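You operate a simulated robot arm through the tools that you are given. There is no shell and no other tool. Be economical: measure what you need, move in short steps, check, and stop when the job is done.

You are at the controls of a simulated robot arm. One attempt, no reset.

## Task
Press the blue cap home on the slide's post with the lever.
Fine: draw the slide out again at the end.

The check looks at the end state, three seconds after you hand in, the way a careful person would. Anything else that was tipped, shoved, dropped, spilled or broken makes it a failure. Lids that push on must go on centred and level and be pressed home; caps that screw on are set level and turned clockwise until they are tight.

## Robot
A 7-joint arm with a two-finger parallel gripper, fixed in place. Base frame: the origin is at the foot of the arm, x ahead of it, y to its left, z up. Readings come in mm, degrees, newtons and seconds.
With the tool pointing down near the work surface it reaches from about 240 to 680 mm from the base axis. Its first joint turns from -66.0 to 66.0 degrees. Payload 2.4 kg.
The TCP is the grasp point between the finger pads, 30 mm short of the fingertips. In the tool frame z runs along the fingers and y along their closing line. The gripper opens to 94 mm. The fingers are 28 mm wide and 10 mm thick; the gripper's body (50 by 96 mm) begins 55 mm behind the TCP.
Orientation is told as [roll, pitch, yaw] about the base's x, y, z axes, in that order, counted from this pose: with the fingers straight down and closing along the base's y, the tool's x points along the base's -x, its y along +y and its z along -z.

## Interface
- The arm moves only by the tool play_rows. Its argument "motion" is one flat list of numbers, 7 for each row, row after row: the shift along the tool's x, y, z in mm, then the turn, a rotation vector about the tool's x, y, z in degrees, then the opening, from 0 (shut) to 1 (fully open). In form: [x, y, z, wx, wy, wz, claw, x, y, z, wx, wy, wz, claw, ...]. A call has 1 to 8 rows; each row is the pose to reach, as a shift and turn from the pose commanded when the call began, along the tool's axes at that moment. Each row takes 0.2 s and may step no farther than 50 mm and 8.6 degrees from the row before; otherwise, or with a gripper value out of range, the whole call is refused. Where a pose cannot be reached the arm comes as near as it can. A force on the tool above 40 N (or 10 N above the force at the start of the call, whichever is more), or a blocked arm, ends the call early, and 0.2 s more pass. The fingers move at their own pace (about 153 mm/s each) and stop on an object; they squeeze with about 26 N. The grip force told is the motor's: it shows also when the fingers shut on nothing. Time passes only in rows, and 0.2 s behind the last, so rows that repeat a pose let the fingers close. It gives the time, the measured TCP pose, the force on the tool (base axes), the opening and the grip force at its end, in the units of the frame above (readings bear some noise), with the torque about the TCP (base axes, N m) and any sound that the robot's microphone picked up, and new pictures: "pictures" is both (left out), scene, wrist or none.
- Cameras (640 x 400 px; columns grow to the right, rows downward): "scene" is fixed at [36.8, 480.5, 1453.1]; the picture's right is [-0.71, -0.70, 0.00], its down [-0.31, 0.31, -0.90] and it looks along [0.63, -0.64, -0.44] (base axes); focal length 337 px, centre (320, 200). "wrist" rides on the gripper at [76, 14, -102] in the tool frame; the picture's right is [-0.18, 0.98, 0.00], its down [-0.75, -0.14, -0.64] and it looks along [-0.63, -0.12, 0.77] (tool axes); focal length 243 px, centre (320, 200). There is no depth. A picture from a camera that has moved, and an enlarged one, comes with that camera's place and axes in the base frame and with its lens. The place of the scene camera against the robot may be out by one fixed shift of up to 12 mm in any direction.
- close_up(camera, box): a new picture of the part [left, top, right, bottom] of that camera's present view, enlarged. No time passes.
- sign_off(): hands the job in; it is judged then, once.

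Go step by step. Nothing tells you positions but the pictures and the camera data: compare them with the known pose of the tool, close in by small moves and look again before you grip or let go. The budget is 120 turns and 200 pictures, counting those below and the enlarged ones. Unless the task says otherwise, let go and move clear before handing in, and close with one line.

The tools are called after "Request:" by a JSON object that holds its "method" and its "body". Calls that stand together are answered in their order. play_rows: Moves the arm, as the interface text tells. Its arguments: {"type":"object","properties":{"motion":{"type":"array"},"pictures":{"type":"string","enum":["both","scene","wrist","none"]}},"required":["motion"]} The other tools are called the same way: close_up (camera, box) takes an enlarged picture of a part of a camera's view; sign_off () hands the job in.

At the start:

```text
clock: 0.0
tcp_pos: [346.6, -57.3, 1267.1]
orientation: [0.0, -0.1, -0.1]
contact_force: [-0.8, 0.6, 0.0]
ft_torque: [-0.01, -0.01, -0.06]
grip_width: 94.1
gripper_force: 0.2
```

scene: 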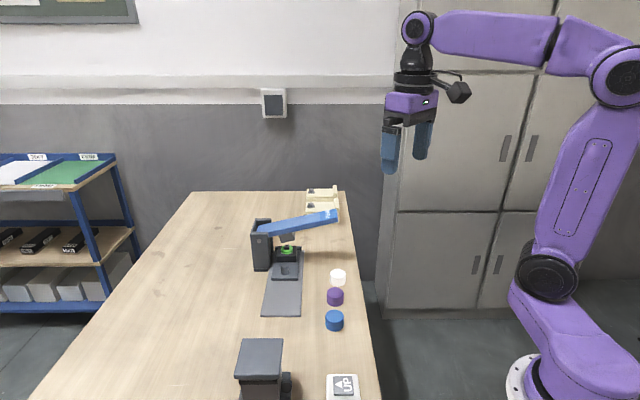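
wrist: 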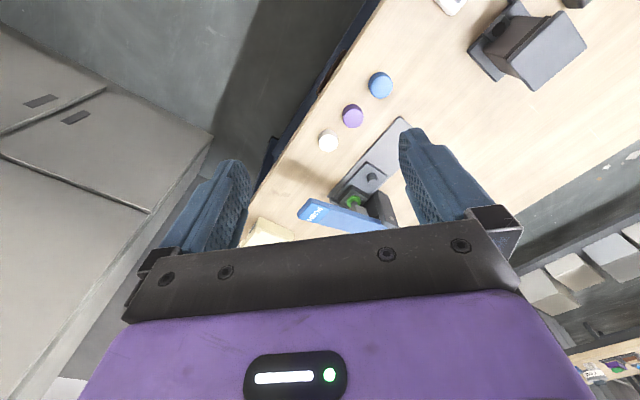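

I see a lever press with a slide on the table, three caps (white, purple, blue) and other items. I'll take enlarged views first.

Request:
{"method": "close_up", "body": {"camera": "scene", "box": [230, 170, 370, 340]}}

Request:
{"method": "close_up", "body": {"camera": "scene", "box": [220, 310, 380, 400]}}

Request:
{"method": "close_up", "body": {"camera": "wrist", "box": [240, 60, 440, 240]}}

```text
2.35 times, centred on (300, 255) of scene
camera zoom: at [36.8, 480.5, 1453.1], right [-0.71, -0.7, 0.0], down [-0.31, 0.31, -0.9], along [0.63, -0.64, -0.44], focal length 793 px, centre (367, 71)
```

zoom: 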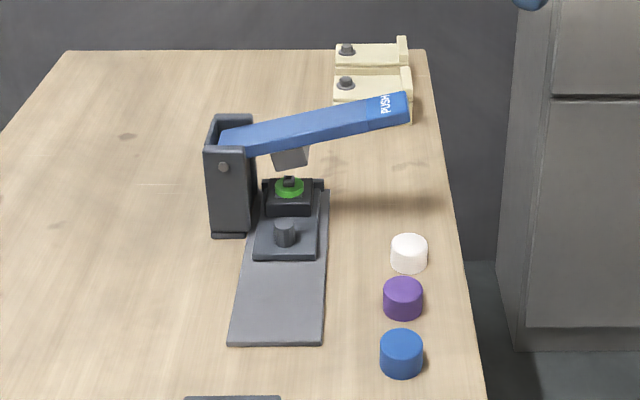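

```text
4.00 times, centred on (300, 355) of scene
camera zoom: at [36.8, 480.5, 1453.1], right [-0.71, -0.7, 0.0], down [-0.31, 0.31, -0.9], along [0.63, -0.64, -0.44], focal length 1348 px, centre (400, -420)
```

zoom: 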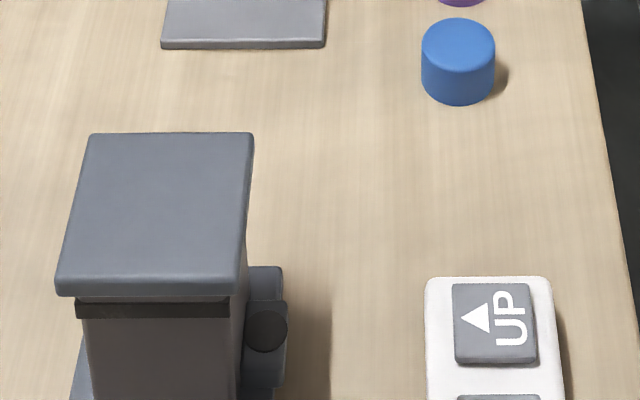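

```text
2.22 times, centred on (340, 150) of wrist
camera zoom: at [268.9, -43.9, 1370.3], right [0.18, 0.98, 0.0], down [0.75, -0.14, 0.64], along [0.63, -0.12, -0.77], focal length 539 px, centre (276, 311)
```

zoom: 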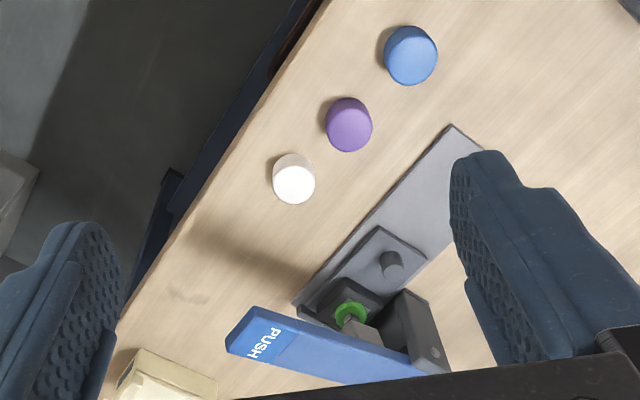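

The blue cap triangulates to about (419, 44, 863), and the slide's nest to about (680, -37, 890). I'll move closer so the wrist camera can show the slide.

Request:
{"method": "play_rows", "body": {"motion": [-25, 9, 34, 0, 0, 0, 1, -51, 19, 69, 0, 0, 0, 1, -76, 28, 103, 0, 0, 0, 1, -102, 38, 138, 0, 0, 0, 1, -127, 47, 172, 0, 0, 0, 1, -153, 57, 207, 0, 0, 0, 1, -153, 57, 207, 0, 0, 0, 1]}}

```text
clock: 1.6
tcp_pos: [500.9, -0.7, 1059.7]
orientation: [0.0, 0.0, 0.0]
contact_force: [-0.1, -0.4, -0.2]
ft_torque: [-0.02, 0.01, -0.03]
grip_width: 94.0
gripper_force: 0.0
camera wrist: at [422.8, 12.0, 1163.2], right [0.18, 0.98, 0.0], down [0.75, -0.14, 0.64], along [0.63, -0.12, -0.77], focal length 243 px, centre (320, 200)
```

scene: 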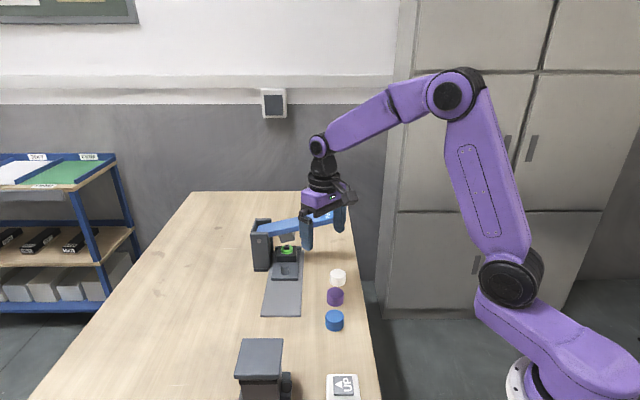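
wrist: 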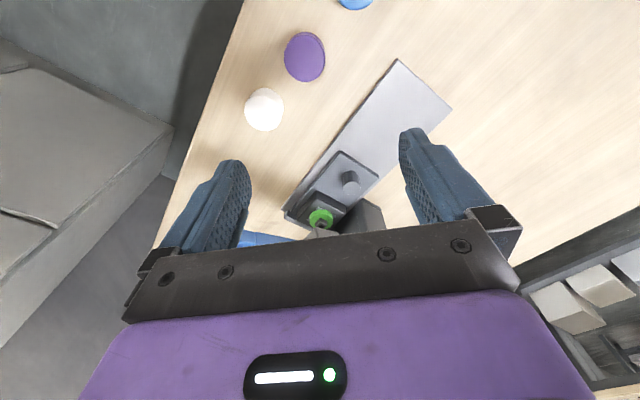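

Request:
{"method": "close_up", "body": {"camera": "wrist", "box": [230, 40, 470, 250]}}

Request:
{"method": "close_up", "body": {"camera": "scene", "box": [240, 205, 350, 275]}}

```text
1.90 times, centred on (350, 145) of wrist
camera zoom: at [422.8, 12.0, 1163.2], right [0.18, 0.98, 0.0], down [0.75, -0.14, 0.64], along [0.63, -0.12, -0.77], focal length 462 px, centre (263, 305)
```

zoom: 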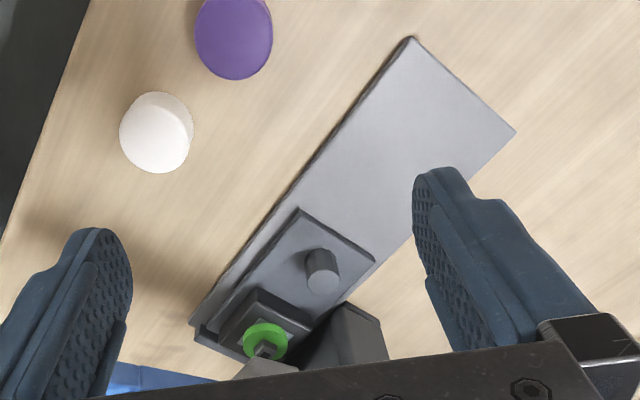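

```text
5.71 times, centred on (295, 240) of scene
camera zoom: at [36.8, 480.5, 1453.1], right [-0.71, -0.7, 0.0], down [-0.31, 0.31, -0.9], along [0.63, -0.64, -0.44], focal length 1925 px, centre (463, -29)
```

zoom: 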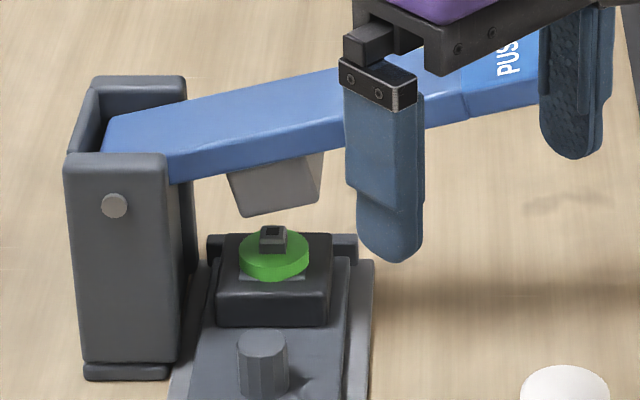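

The slide carries a knob at about (625, 17, 894) and a green seat with a dark post at about (677, -34, 904). It moves along the 45° diagonal. I'll turn to yaw -45 and go above the knob so I can pull the slide out first.

Request:
{"method": "play_rows", "body": {"motion": [-20, 3, 5, 0, 0, 7.5, 1, -41, 6, 10, 0, 0, 15, 1, -62, 9, 20, 0, 0, 22.5, 1, -83, 12, 30, 0, 0, 30, 1, -103, 15, 40, 0, 0, 37.5, 1, -124, 18, 50, 0, 0, 45, 1, -124, 18, 60, 0, 0, 45, 1, -124, 18, 60, 0, 0, 45, 1]}}

```text
clock: 3.4
tcp_pos: [623.2, 19.0, 1000.1]
orientation: [0.0, -0.1, -45.1]
contact_force: [-0.1, 0.8, 0.2]
ft_torque: [0.02, -0.02, 0.04]
grip_width: 93.9
gripper_force: 0.0
camera wrist: at [578.7, 80.8, 1103.3], right [0.83, 0.56, 0.0], down [0.43, -0.63, 0.64], along [0.36, -0.53, -0.77], focal length 243 px, centre (320, 200)
```

scene: 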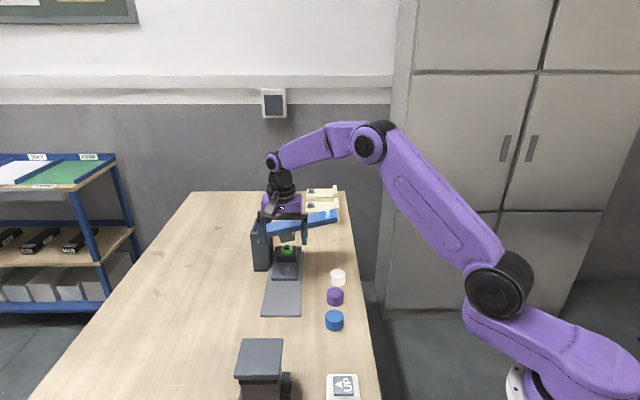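
wrist: 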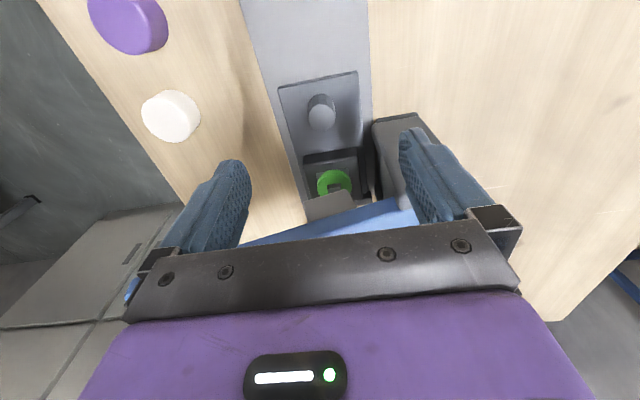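

The tower clears the gripper by a few mm if I narrow the fingers. I'll descend over the knob with half opening and stop above it to check.

Request:
{"method": "play_rows", "body": {"motion": [-2.5, -1, 30, 0, 0, 0, 0.5, -2.5, -1, 60, 0, 0, 0, 0.5, -2.5, -1, 75, 0, 0, 0, 0.5, -2.5, -1, 75, 0, 0, 0, 0.5]}}

Request:
{"method": "close_up", "body": {"camera": "scene", "box": [240, 195, 350, 285]}}

```text
clock: 4.4
tcp_pos: [625.2, 15.2, 928.3]
orientation: [0.5, -0.3, -45.1]
contact_force: [-16.9, -4.2, 35.6]
ft_torque: [0.59, -2.69, 0.03]
grip_width: 47.3
gripper_force: 0.1
camera wrist: at [579.2, 78.0, 1031.4], right [0.83, 0.56, 0.01], down [0.43, -0.63, 0.65], along [0.37, -0.53, -0.76], focal length 243 px, centre (320, 200)
```

scene: 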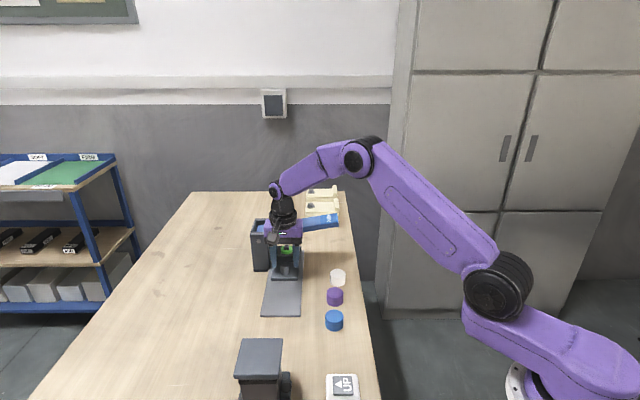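
wrist: 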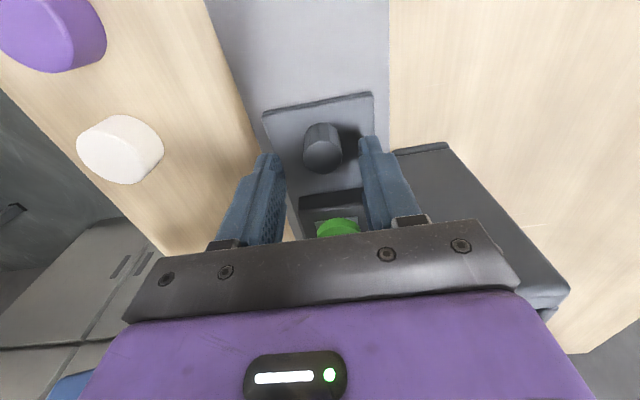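

```text
4.44 times, centred on (295, 240) of scene
camera zoom: at [35.4, 480.3, 1453.2], right [-0.71, -0.7, 0.0], down [-0.31, 0.31, -0.9], along [0.63, -0.64, -0.44], focal length 1497 px, centre (431, 22)
```

zoom: 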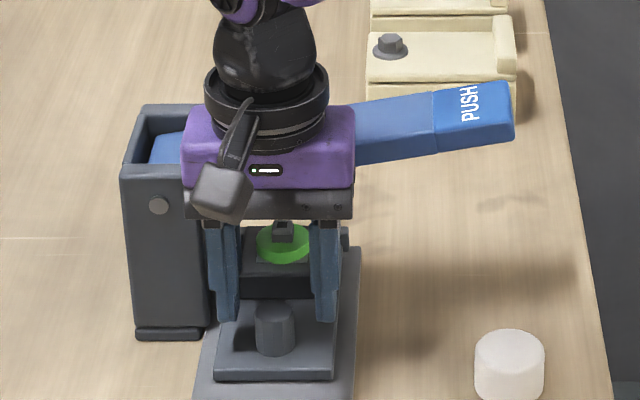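

The gripper body touched the tower's top corner. I'll back off upward, shift about 9 mm outward along the slide, and come down again.

Request:
{"method": "play_rows", "body": {"motion": [0, 0, -15, 0, 0, 0, 0.5, 2, 0, -25, 0, 0, 0, 0.5, 9, 0, -25, 0, 0, 0, 0.5, 9, 0, -25, 0, 0, 0, 0.5]}}

```text
clock: 5.4
tcp_pos: [617.4, 23.2, 949.2]
orientation: [0.1, 0.0, -45.0]
contact_force: [-0.7, -0.4, -0.2]
ft_torque: [0.01, -0.06, -0.02]
grip_width: 47.1
gripper_force: 0.0
camera wrist: at [573.1, 84.5, 1053.1], right [0.83, 0.56, 0.0], down [0.43, -0.63, 0.64], along [0.36, -0.53, -0.77], focal length 243 px, centre (320, 200)
```

scene: 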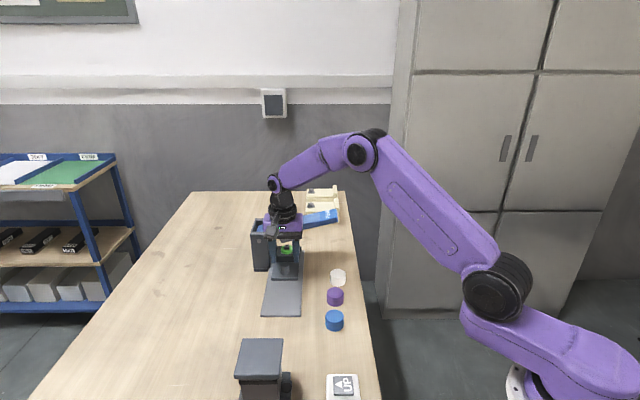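
wrist: 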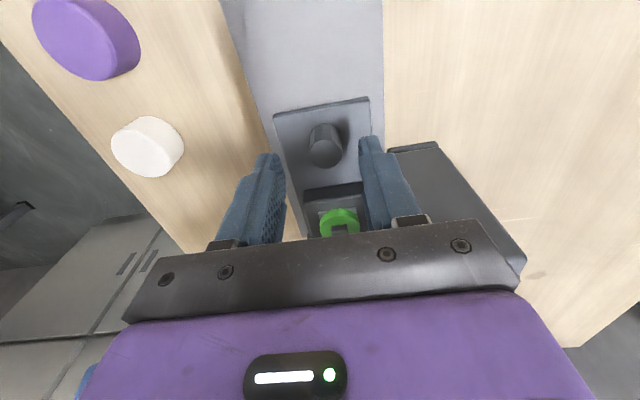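

Request:
{"method": "play_rows", "body": {"motion": [-1, 0, 20, 0, 0, 0, 0.5, -1, 0, 38, 0, 0, 0, 0.5, -1, 0, 43, 0, 0, 0, 0.5, -1, 0, 43, 0, 0, 0, 0.5]}}

Request:
{"method": "close_up", "body": {"camera": "scene", "box": [240, 195, 350, 285]}}

```text
clock: 6.4
tcp_pos: [618.2, 22.0, 909.6]
orientation: [0.1, -0.1, -45.0]
contact_force: [-5.4, 1.5, 25.5]
ft_torque: [-0.27, 0.87, -0.21]
grip_width: 48.0
gripper_force: 1.5
camera wrist: at [573.5, 84.7, 1012.2], right [0.82, 0.57, 0.0], down [0.43, -0.63, 0.64], along [0.37, -0.53, -0.77], focal length 243 px, centre (320, 200)
```

scene: 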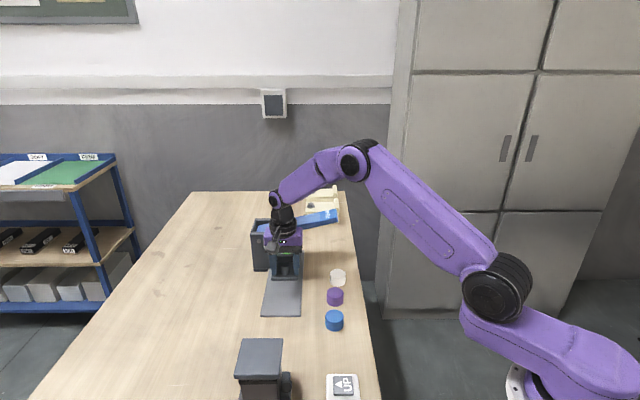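
wrist: 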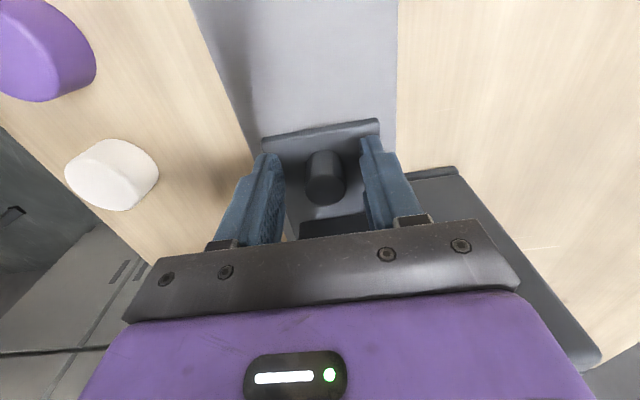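

```text
4.44 times, centred on (295, 240) of scene
camera zoom: at [36.1, 480.5, 1453.1], right [-0.71, -0.7, 0.0], down [-0.31, 0.31, -0.9], along [0.63, -0.64, -0.44], focal length 1497 px, centre (431, 22)
```

zoom: 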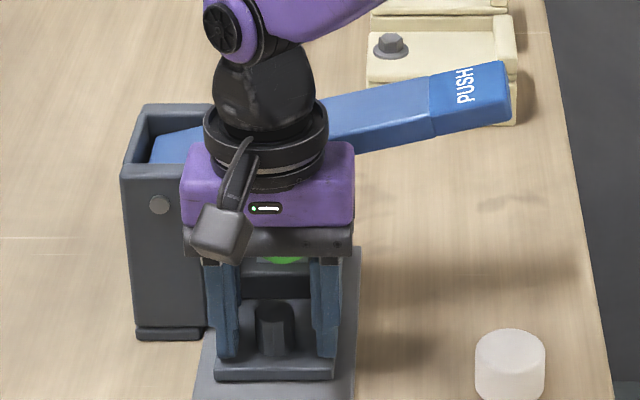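

The left fingertip touches the carriage plate (z about 880), so the depth is right. I'll lift 3 mm, close on the knob, and check.

Request:
{"method": "play_rows", "body": {"motion": [0, 0, -4, 0, 0, 0, 0.5, 0, 0, -4, 0, 0, 0, 0.2, 0, 0, -4, 0, 0, 0, 0, 0, 0, -4, 0, 0, 0, 0], "pictures": "wrist"}}

```text
clock: 7.4
tcp_pos: [619.2, 24.1, 910.8]
orientation: [0.0, 0.0, -44.8]
contact_force: [16.6, 15.5, -21.1]
ft_torque: [-0.81, -0.37, 0.13]
grip_width: 24.0
gripper_force: 44.8
camera wrist: at [574.0, 86.8, 1013.0], right [0.82, 0.57, 0.0], down [0.44, -0.63, 0.64], along [0.36, -0.53, -0.77], focal length 243 px, centre (320, 200)
```

wrist: 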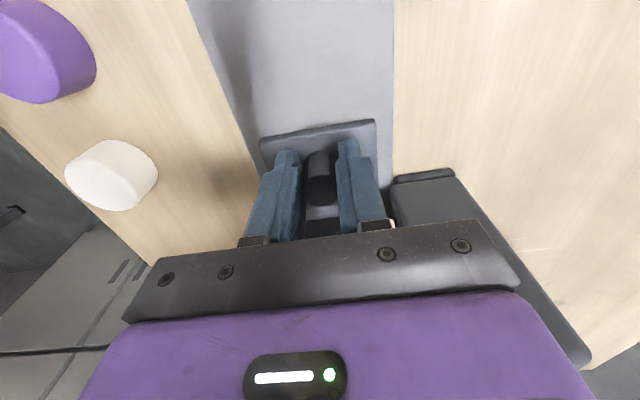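

The knob is gripped at 24 mm. I'll ease the side load and start pulling outward along tool x.

Request:
{"method": "play_rows", "body": {"motion": [0, 2, 2, 0, 0, 0, 0, 4, 2, 2, 0, 0, 0, 0, 12, 2, 2, 0, 0, 0, 0, 20, 2, 2, 0, 0, 0, 0], "pictures": "wrist"}}

```text
clock: 8.4
tcp_pos: [606.5, 36.0, 909.6]
orientation: [-0.1, -0.1, -44.9]
contact_force: [9.8, 8.1, 0.4]
ft_torque: [-0.43, 0.21, -0.11]
grip_width: 23.6
gripper_force: 44.8
camera wrist: at [561.9, 99.5, 1012.9], right [0.83, 0.56, 0.0], down [0.43, -0.63, 0.64], along [0.36, -0.53, -0.77], focal length 243 px, centre (320, 200)
```

wrist: 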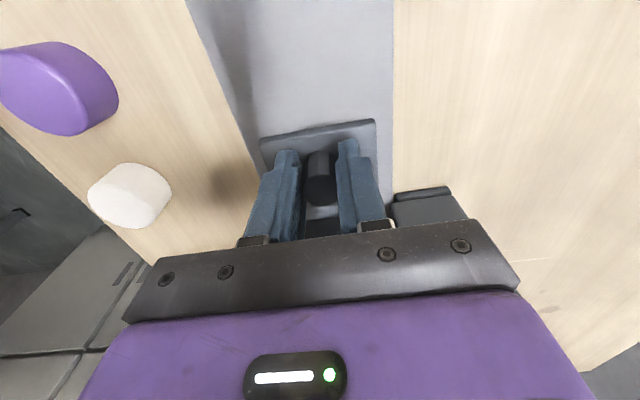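

The slide follows freely. I'll keep pulling.

Request:
{"method": "play_rows", "body": {"motion": [8, 1.5, 0, 0, 0, 0, 0, 18, 1.5, 0, 0, 0, 0, 0, 28, 1.5, 0, 0, 0, 0, 0, 38, 1.5, 0, 0, 0, 0, 0, 48, 1.5, 0, 0, 0, 0, 0, 58, 1.5, 0, 0, 0, 0, 0, 68, 1.5, 0, 0, 0, 0, 0, 68, 1.5, 0, 0, 0, 0, 0]}}

```text
clock: 10.2
tcp_pos: [559.0, 84.7, 909.7]
orientation: [-0.1, 0.0, -45.0]
contact_force: [-8.4, -10.6, 23.6]
ft_torque: [0.01, -0.5, -0.14]
grip_width: 23.7
gripper_force: 45.1
camera wrist: at [514.0, 147.6, 1013.0], right [0.83, 0.56, 0.0], down [0.43, -0.63, 0.64], along [0.36, -0.53, -0.77], focal length 243 px, centre (320, 200)
```

scene: 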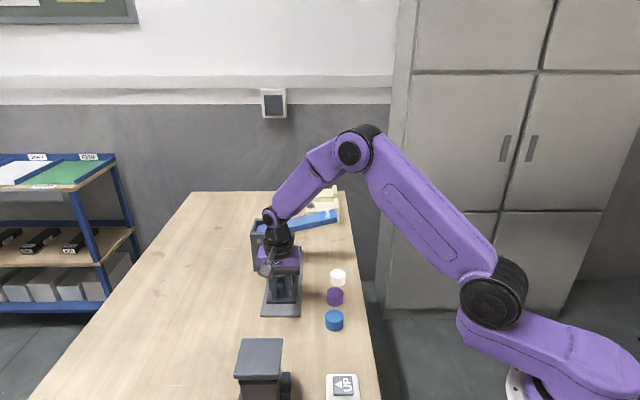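
wrist: 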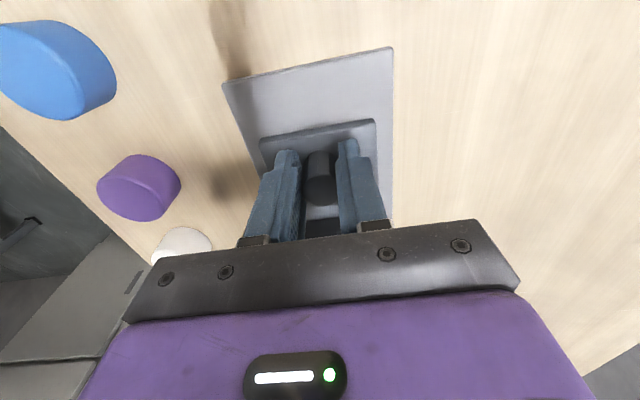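

It has moved about 85 mm out. I'll continue gently to find the end stop.

Request:
{"method": "play_rows", "body": {"motion": [6, -0.5, -1, 0, 0, 0, 0, 12, -0.5, -1, 0, 0, 0, 0, 18, -0.5, -1, 0, 0, 0, 0, 24, -0.5, -1, 0, 0, 0, 0, 24, -0.5, -1, 0, 0, 0, 0], "pictures": "wrist"}}

```text
clock: 11.4
tcp_pos: [544.7, 99.0, 909.3]
orientation: [0.2, -0.4, -45.3]
contact_force: [29.3, -20.0, -15.9]
ft_torque: [-0.85, 0.0, 0.02]
grip_width: 23.6
gripper_force: 45.2
camera wrist: at [499.5, 161.6, 1012.9], right [0.83, 0.56, 0.01], down [0.43, -0.63, 0.65], along [0.37, -0.53, -0.76], focal length 243 px, centre (320, 200)
```

wrist: 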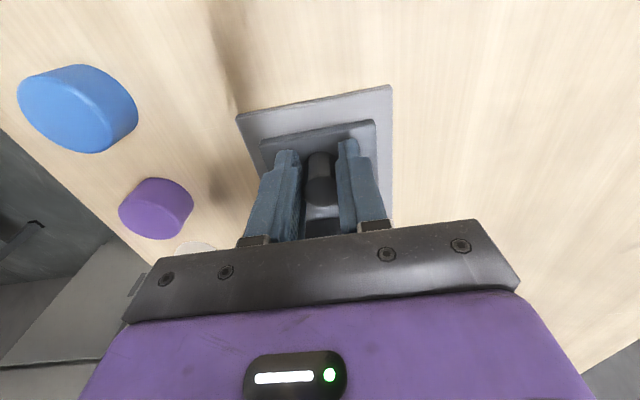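

The end stop is reached after about 105 mm, so the slide is fully out. I'll relax, open, rise, and inspect the post.

Request:
{"method": "play_rows", "body": {"motion": [-6, 0, 0, 0, 0, 0, 0, -6, 0, 0, 0, 0, 0, 0.5, -6, 0, 0, 0, 0, 0, 0.5, -6, 0, -40, 0, 0, 0, 0.5, -6, 0, -80, 0, 0, 0, 1, 20, 0, -110, 0, 0, 0, 1, 30, 0, -110, 0, 0, 0, 1]}}

Request:
{"method": "close_up", "body": {"camera": "wrist", "box": [220, 30, 460, 240]}}

Request:
{"method": "close_up", "body": {"camera": "scene", "box": [240, 205, 360, 345]}}

```text
clock: 13.0
tcp_pos: [521.2, 124.9, 1020.2]
orientation: [0.0, 0.0, -45.1]
contact_force: [0.1, -0.4, 0.6]
ft_torque: [0.0, -0.02, -0.03]
grip_width: 94.0
gripper_force: 0.0
camera wrist: at [475.3, 186.7, 1123.3], right [0.83, 0.56, 0.0], down [0.43, -0.63, 0.64], along [0.36, -0.53, -0.77], focal length 243 px, centre (320, 200)
```

scene: 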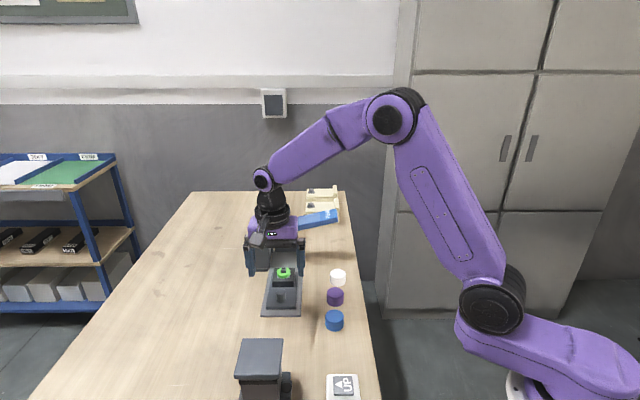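
wrist: 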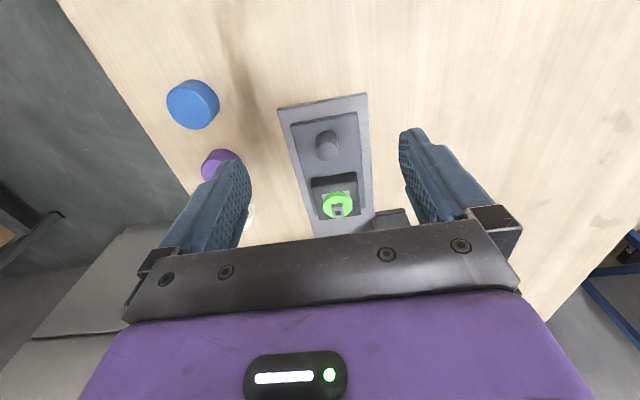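

```text
1.90 times, centred on (340, 135) of wrist
camera zoom: at [475.3, 186.7, 1123.3], right [0.83, 0.56, 0.0], down [0.43, -0.63, 0.64], along [0.36, -0.53, -0.77], focal length 462 px, centre (282, 324)
```

zoom: 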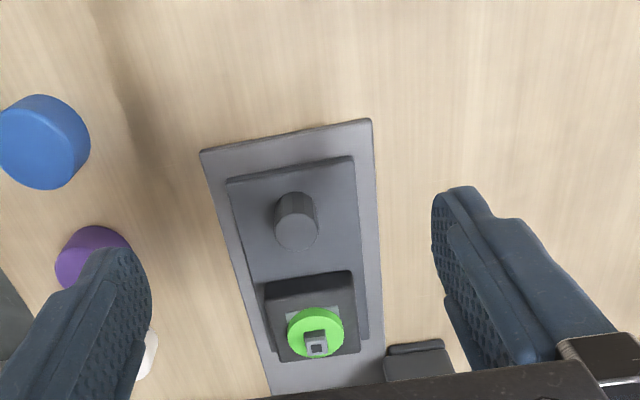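

```text
2.86 times, centred on (300, 275) of scene
camera zoom: at [36.8, 480.5, 1453.1], right [-0.71, -0.7, 0.0], down [-0.31, 0.31, -0.9], along [0.63, -0.64, -0.44], focal length 962 px, centre (377, -14)
```

zoom: 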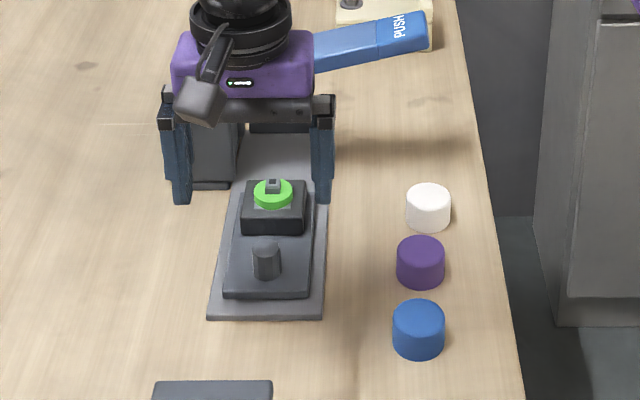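

The slide is out and shows the green seat with its square post, at an estimated (603, 40). I'll hover directly above it to refine that with the wrist camera, where points on the tool axis fall on column 320.

Request:
{"method": "play_rows", "body": {"motion": [-30, -1, 5, 0, 0, 0, 1, -60, -1, 10, 0, 0, 0, 1, -90, -2, 15, 0, 0, 0, 1, -118, -2, 20, 0, 0, 0, 1, -118, -2, 20, 0, 0, 0, 1], "pictures": "none"}}

Request:
{"method": "close_up", "body": {"camera": "wrist", "box": [240, 40, 400, 140]}}

Request:
{"method": "close_up", "body": {"camera": "scene", "box": [240, 225, 360, 345]}}

```text
clock: 14.2
tcp_pos: [601.8, 37.4, 998.5]
orientation: [0.0, 0.0, -45.0]
contact_force: [-0.1, 0.1, -1.0]
ft_torque: [0.01, -0.01, 0.0]
grip_width: 93.8
gripper_force: 0.0
```

```text
4.00 times, centred on (320, 90) of wrist
camera zoom: at [557.5, 101.4, 1103.0], right [0.83, 0.56, 0.0], down [0.43, -0.63, 0.64], along [0.36, -0.53, -0.77], focal length 970 px, centre (320, 640)
```

zoom: 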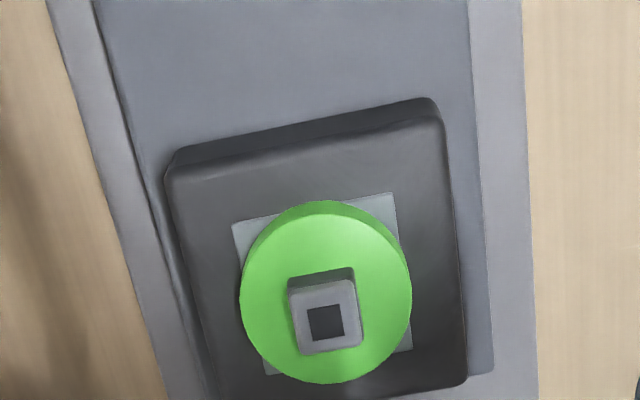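

```text
3.33 times, centred on (300, 285) of scene
camera zoom: at [36.8, 480.4, 1453.1], right [-0.71, -0.7, 0.0], down [-0.31, 0.31, -0.9], along [0.63, -0.64, -0.44], focal length 1123 px, centre (387, -83)
```

zoom: 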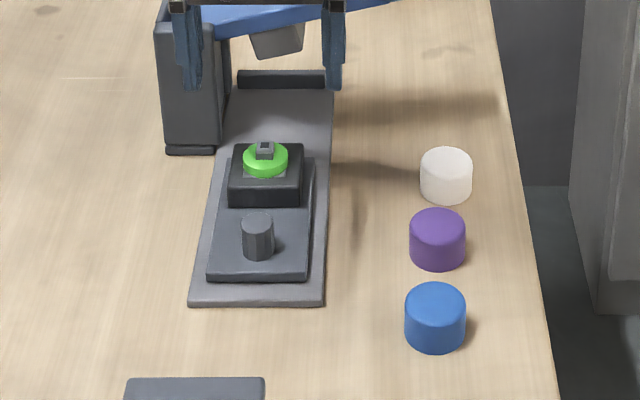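

The post centre refines to about (602.5, 38.3), with its top at z about 904. Next I'll hover over the blue cap.

Request:
{"method": "play_rows", "body": {"motion": [32, -30, 0, 0, 0, 0, 1, 64, -60, 0, 0, 0, 0, 1, 98, -92, 0, 0, 0, 0, 1, 134, -124, 10, 0, 0, 0, 1, 134, -124, 20, 0, 0, 0, 1, 134, -124, 20, 0, 0, 0, 1]}}

Request:
{"method": "close_up", "body": {"camera": "wrist", "box": [240, 40, 400, 140]}}

Request:
{"method": "close_up", "body": {"camera": "scene", "box": [280, 260, 380, 345]}}

```text
clock: 15.6
tcp_pos: [418.2, 46.9, 979.6]
orientation: [-0.1, 0.0, -45.0]
contact_force: [-0.4, -0.9, -0.1]
ft_torque: [0.06, 0.03, -0.02]
grip_width: 94.1
gripper_force: 0.1
camera wrist: at [374.5, 109.0, 1082.8], right [0.83, 0.56, 0.0], down [0.43, -0.63, 0.64], along [0.36, -0.53, -0.77], focal length 243 px, centre (320, 200)
```

scene: 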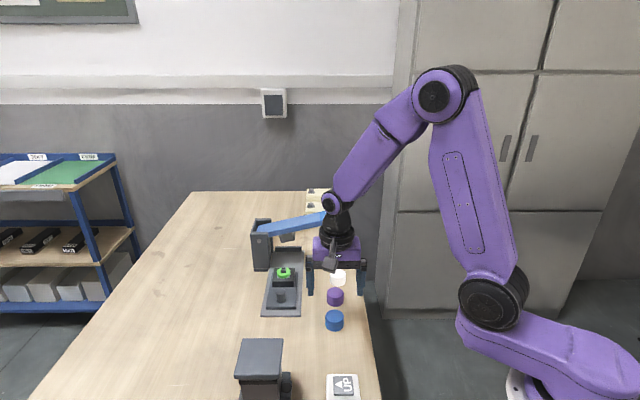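
wrist: 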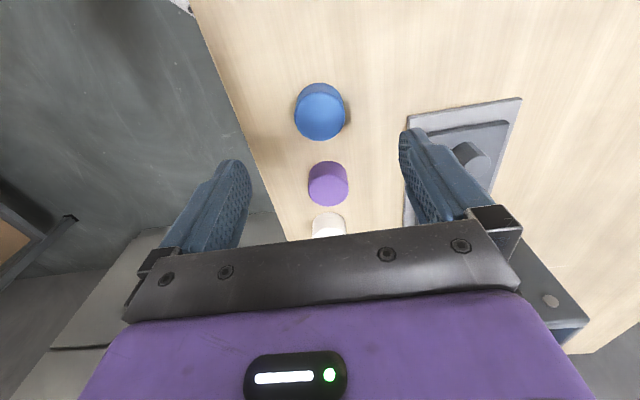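

```text
4.00 times, centred on (320, 90) of wrist
camera zoom: at [374.5, 109.0, 1082.8], right [0.83, 0.56, 0.0], down [0.43, -0.63, 0.64], along [0.36, -0.53, -0.77], focal length 970 px, centre (320, 640)
```

zoom: 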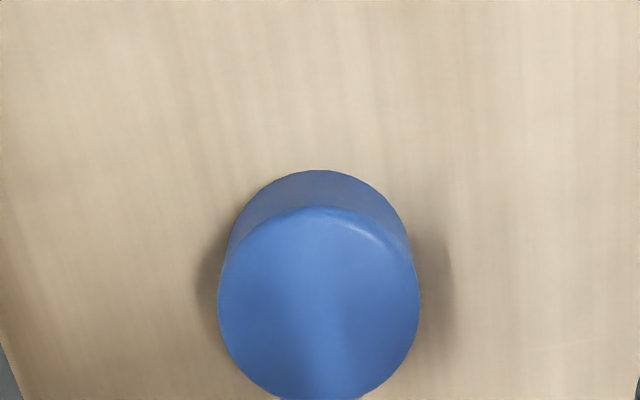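

```text
4.71 times, centred on (330, 302) of scene
camera zoom: at [36.8, 480.5, 1453.1], right [-0.71, -0.7, 0.0], down [-0.31, 0.31, -0.9], along [0.63, -0.64, -0.44], focal length 1585 px, centre (273, -282)
```

zoom: 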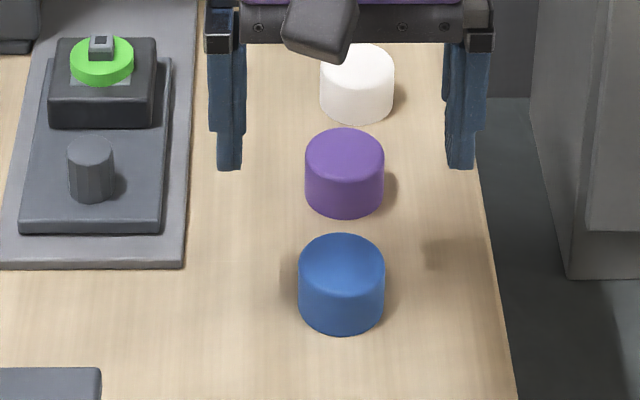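

The cap is about 2.5 mm off along tool -x, with its top at z about 871. I'll correct this and descend partway to check.

Request:
{"method": "play_rows", "body": {"motion": [-2.5, 0, 25, 0, 0, 0, 1, -2.5, 0, 55, 0, 0, 0, 0.75, -2.5, 0, 55, 0, 0, 0, 0.75], "pictures": "wrist"}}

Request:
{"method": "close_up", "body": {"camera": "wrist", "box": [240, 80, 400, 180]}}

Request:
{"method": "close_up", "body": {"camera": "scene", "box": [280, 260, 380, 345]}}

```text
clock: 16.4
tcp_pos: [421.4, 45.2, 926.8]
orientation: [0.1, 0.0, -45.0]
contact_force: [-0.9, -0.3, -0.3]
ft_torque: [0.04, 0.01, 0.02]
grip_width: 70.7
gripper_force: 0.1
camera wrist: at [376.6, 107.6, 1028.8], right [0.83, 0.56, 0.0], down [0.43, -0.63, 0.64], along [0.36, -0.53, -0.77], focal length 243 px, centre (320, 200)
```

wrist: 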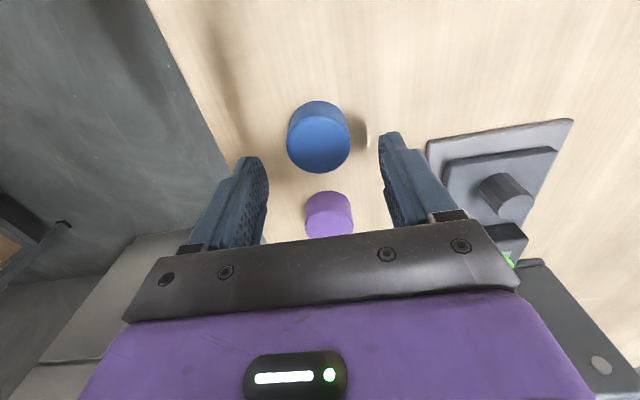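

```text
4.00 times, centred on (320, 130) of wrist
camera zoom: at [376.6, 107.6, 1028.8], right [0.83, 0.56, 0.0], down [0.43, -0.63, 0.64], along [0.36, -0.53, -0.77], focal length 970 px, centre (320, 480)
```

zoom: 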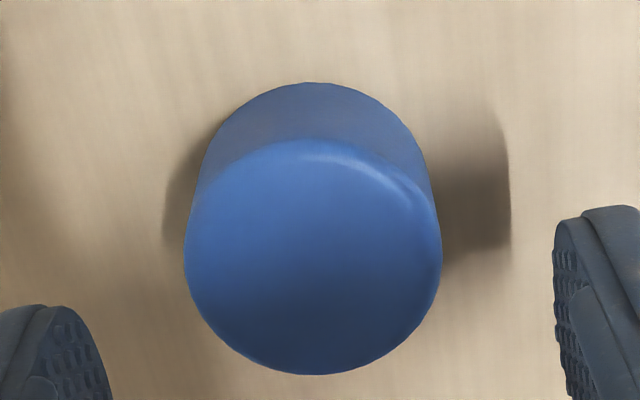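

```text
4.71 times, centred on (330, 302) of scene
camera zoom: at [36.8, 480.5, 1453.1], right [-0.71, -0.7, 0.0], down [-0.31, 0.31, -0.9], along [0.63, -0.64, -0.44], focal length 1585 px, centre (273, -282)
```

zoom: 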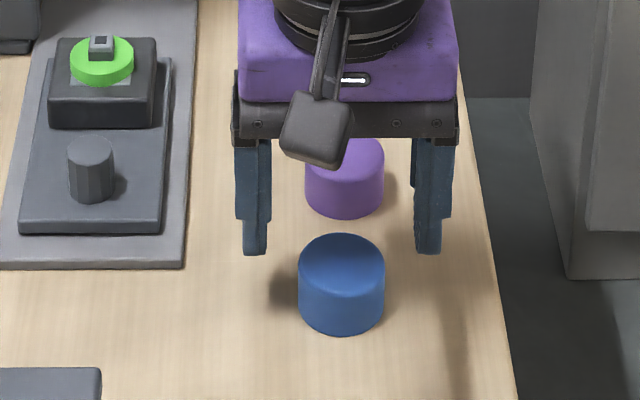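

The cap sits slightly toward tool -x still. I'll shift 1.5 mm and descend to gripping height with the fingers open around it.

Request:
{"method": "play_rows", "body": {"motion": [-1.5, 0, 20, 0, 0, 0, 0.75, -1.5, 0, 41, 0, 0, 0, 0.75, -1.5, 0, 41, 0, 0, 0, 0.75], "pictures": "wrist"}}

Request:
{"method": "close_up", "body": {"camera": "scene", "box": [280, 260, 380, 345]}}

```text
clock: 17.0
tcp_pos: [422.9, 44.3, 888.9]
orientation: [0.1, -0.1, -45.0]
contact_force: [-3.7, 3.4, 19.2]
ft_torque: [-0.33, 0.69, -0.1]
grip_width: 70.7
gripper_force: 0.5
stopped in row 3: the force on the tool passed its limit at 84 N (the readings are from after the stop); the commanded pose is now the measured one
camera wrist: at [378.1, 106.5, 993.2], right [0.83, 0.56, 0.0], down [0.43, -0.63, 0.64], along [0.36, -0.53, -0.77], focal length 243 px, centre (320, 200)
```

wrist: 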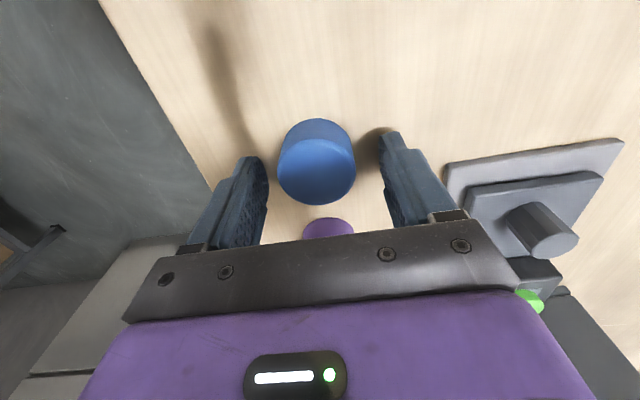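

```text
4.71 times, centred on (330, 302) of scene
camera zoom: at [36.4, 480.5, 1453.1], right [-0.71, -0.7, 0.0], down [-0.31, 0.31, -0.9], along [0.63, -0.64, -0.44], focal length 1585 px, centre (273, -282)
```

zoom: 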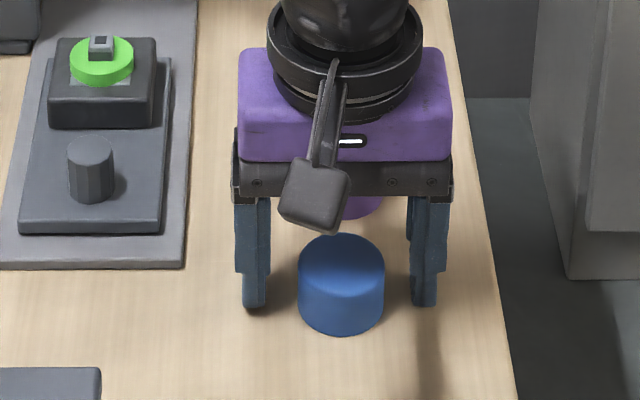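

The left fingertip met something at z about 859, probably the table, so heights may be higher than I estimated. I'll take close views before gripping.

Request:
{"method": "close_up", "body": {"camera": "wrist", "box": [220, 100, 420, 240]}}

Request:
{"method": "close_up", "body": {"camera": "scene", "box": [310, 295, 365, 340]}}

```text
2.86 times, centred on (320, 170) of wrist
camera zoom: at [378.1, 106.5, 993.2], right [0.83, 0.56, 0.0], down [0.43, -0.63, 0.64], along [0.36, -0.53, -0.77], focal length 693 px, centre (320, 286)
```

zoom: 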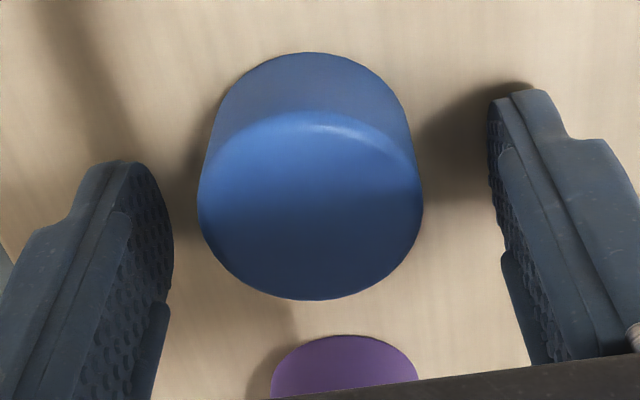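

```text
8.89 times, centred on (338, 318) of scene
camera zoom: at [36.4, 480.5, 1453.1], right [-0.71, -0.7, 0.0], down [-0.31, 0.31, -0.9], along [0.63, -0.64, -0.44], focal length 2994 px, centre (164, -844)
```

zoom: 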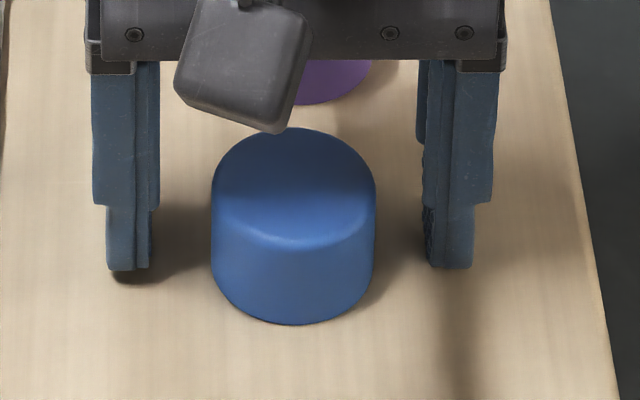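

Apparent sizes agree with the contact: the table is at about 859 and the cap top at about 884, so the cap sits about +6 mm along tool x. I'll lift 6 mm, shift 7 mm and look again.

Request:
{"method": "play_rows", "body": {"motion": [0, 0, -6, 0, 0, 0, 0.75, 7, 0, -6, 0, 0, 0, 0.75, 7, 0, -6, 0, 0, 0, 0.75], "pictures": "none"}}

Request:
{"method": "close_up", "body": {"camera": "wrist", "box": [220, 100, 420, 240]}}

Request:
{"method": "close_up", "body": {"camera": "scene", "box": [310, 295, 365, 340]}}

```text
clock: 17.8
tcp_pos: [418.2, 48.8, 895.3]
orientation: [0.1, -0.1, -45.0]
contact_force: [0.3, 0.2, 0.7]
ft_torque: [-0.02, 0.0, 0.02]
grip_width: 70.6
gripper_force: 0.0
```

```text
2.86 times, centred on (320, 170) of wrist
camera zoom: at [373.1, 111.0, 998.7], right [0.83, 0.56, 0.0], down [0.43, -0.63, 0.64], along [0.36, -0.53, -0.77], focal length 693 px, centre (320, 286)
```

zoom: 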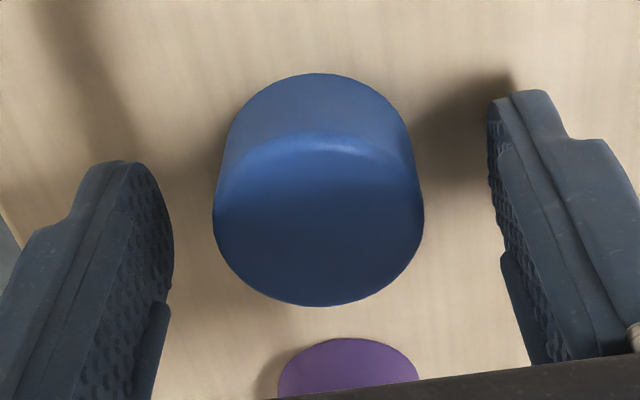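

```text
8.89 times, centred on (338, 318) of scene
camera zoom: at [36.8, 480.5, 1453.1], right [-0.71, -0.7, 0.0], down [-0.31, 0.31, -0.9], along [0.63, -0.64, -0.44], focal length 2994 px, centre (164, -844)
```

zoom: 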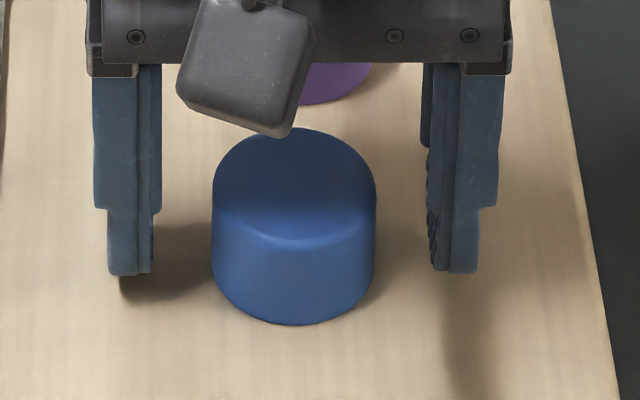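

The wrist view puts the cap centred under the tool now. I'll grip.

Request:
{"method": "play_rows", "body": {"motion": [0, 0, 0, 0, 0, 0, 0.4, 0, 0, 0, 0, 0, 0, 0.2, 0, 0, 0, 0, 0, 0, 0.2], "pictures": "none"}}

Request:
{"method": "close_up", "body": {"camera": "wrist", "box": [220, 100, 420, 240]}}

Request:
{"method": "close_up", "body": {"camera": "scene", "box": [310, 295, 365, 340]}}

```text
clock: 18.6
tcp_pos: [417.8, 48.3, 894.8]
orientation: [0.2, 0.0, -45.0]
contact_force: [-1.2, -0.3, 0.6]
ft_torque: [0.02, 0.0, -0.02]
grip_width: 40.3
gripper_force: 26.0
```

```text
2.86 times, centred on (320, 170) of wrist
camera zoom: at [373.2, 110.9, 998.7], right [0.83, 0.56, 0.0], down [0.43, -0.63, 0.64], along [0.36, -0.53, -0.77], focal length 693 px, centre (320, 286)
```

zoom: 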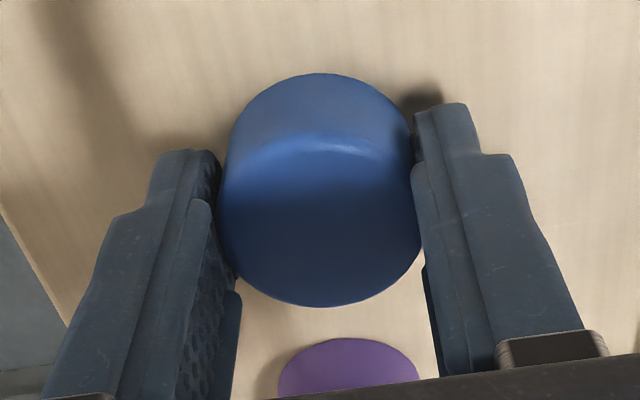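

```text
8.89 times, centred on (338, 318) of scene
camera zoom: at [36.8, 480.5, 1453.1], right [-0.71, -0.7, 0.0], down [-0.31, 0.31, -0.9], along [0.63, -0.64, -0.44], focal length 2994 px, centre (164, -844)
```

zoom: 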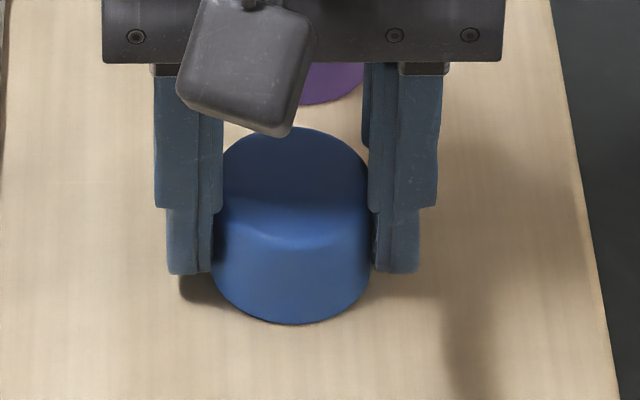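

Gripped at 40.3 mm. I'll lift, carry the cap to a hover above the post, and look.

Request:
{"method": "play_rows", "body": {"motion": [0, 0, -40, 0, 0, 0, 0.2, 0, 0, -85, 0, 0, 0, 0.2, -33, 31, -95, 0, 0, 0, 0.2, -66, 61, -95, 0, 0, 0, 0.2, -100, 92, -95, 0, 0, 0, 0.2, -134, 123, -95, 0, 0, 0, 0.2, -134, 123, -95, 0, 0, 0, 0.2, -134, 123, -95, 0, 0, 0, 0.2]}}

Request:
{"method": "close_up", "body": {"camera": "wrist", "box": [220, 60, 420, 240]}}

Request:
{"method": "close_up", "body": {"camera": "scene", "box": [240, 225, 330, 315]}}

```text
clock: 20.4
tcp_pos: [599.5, 41.3, 991.0]
orientation: [0.1, 0.1, -45.0]
contact_force: [-0.8, -0.4, -0.1]
ft_torque: [-0.03, -0.03, -0.01]
grip_width: 40.4
gripper_force: 26.3
camera wrist: at [555.0, 103.4, 1093.7], right [0.83, 0.56, 0.0], down [0.43, -0.63, 0.64], along [0.36, -0.53, -0.77], focal length 243 px, centre (320, 200)
```

scene: 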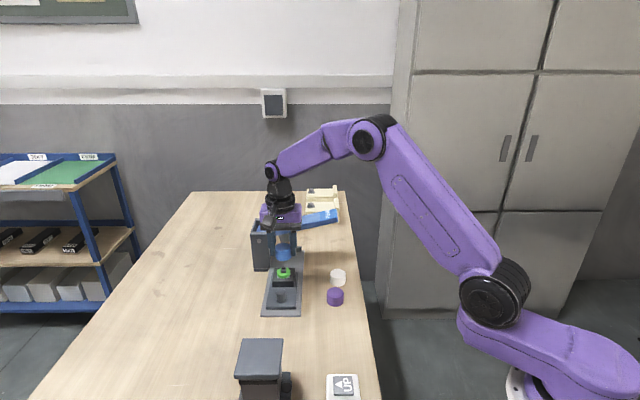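
wrist: 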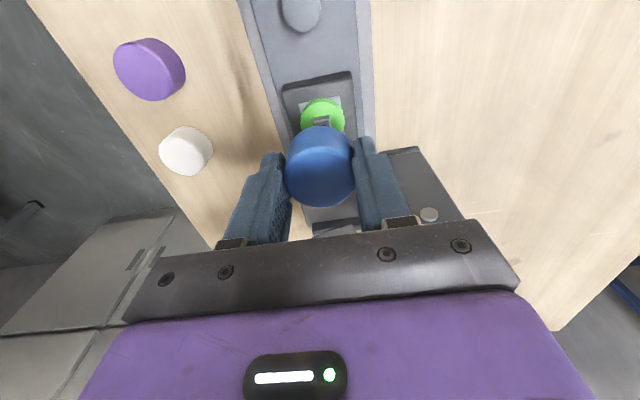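

```text
2.22 times, centred on (320, 150) of wrist
camera zoom: at [555.0, 103.4, 1093.7], right [0.83, 0.56, 0.0], down [0.43, -0.63, 0.64], along [0.36, -0.53, -0.77], focal length 539 px, centre (320, 311)
```

zoom: 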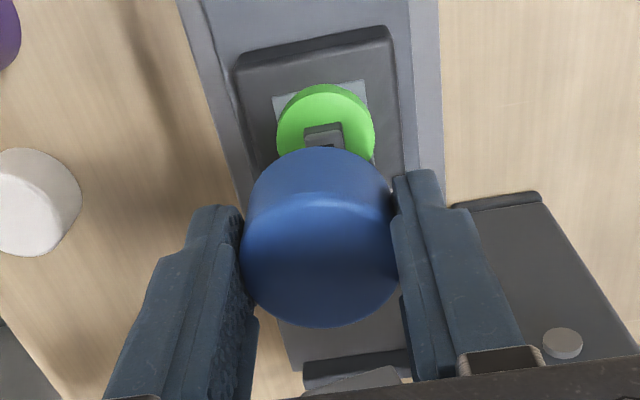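

```text
4.44 times, centred on (285, 270) of scene
camera zoom: at [36.8, 480.5, 1453.1], right [-0.71, -0.7, 0.0], down [-0.31, 0.31, -0.9], along [0.63, -0.64, -0.44], focal length 1497 px, centre (476, -111)
```

zoom: 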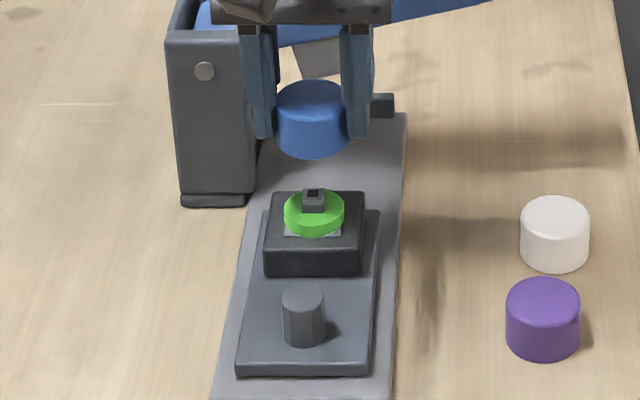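

Scene and wrist views suggest the post is about +2 mm in tool y and +1 mm in tool x, with its top near z 917. I'll correct and lower to about 10 mm above it.

Request:
{"method": "play_rows", "body": {"motion": [1, 2, 14, 0, 0, 0, 0.2, 1, 2, 27, 0, 0, 0, 0.2, 1, 2, 27, 0, 0, 0, 0.2], "pictures": "none"}}

Request:
{"method": "close_up", "body": {"camera": "wrist", "box": [240, 60, 400, 220]}}

Request:
{"method": "close_up", "body": {"camera": "scene", "box": [255, 240, 315, 300]}}

```text
clock: 21.2
tcp_pos: [600.3, 42.8, 963.2]
orientation: [0.1, 0.0, -45.0]
contact_force: [-0.3, -0.8, -0.7]
ft_torque: [-0.03, -0.01, 0.01]
grip_width: 40.5
gripper_force: 25.8
```

```text
2.50 times, centred on (320, 140) of wrist
camera zoom: at [555.8, 105.1, 1066.8], right [0.83, 0.56, 0.0], down [0.43, -0.63, 0.64], along [0.36, -0.53, -0.77], focal length 606 px, centre (320, 350)
```

zoom: 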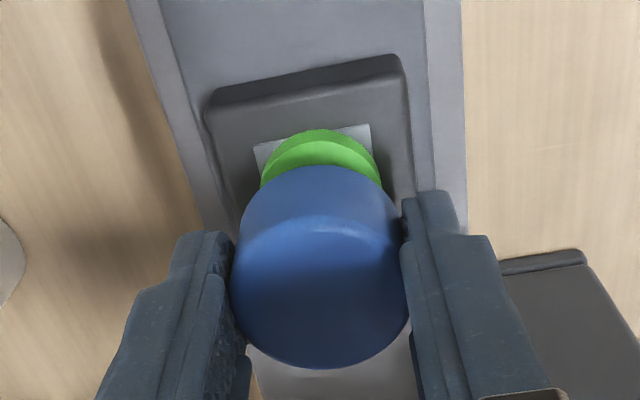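

```text
6.67 times, centred on (285, 270) of scene
camera zoom: at [36.8, 480.5, 1453.1], right [-0.71, -0.7, 0.0], down [-0.31, 0.31, -0.9], along [0.63, -0.64, -0.44], focal length 2246 px, centre (553, -267)
```

zoom: 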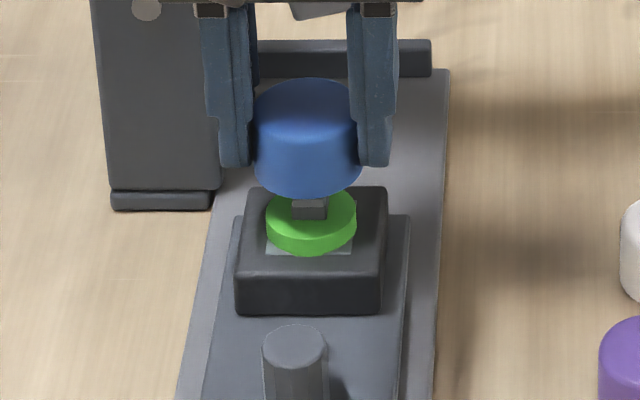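

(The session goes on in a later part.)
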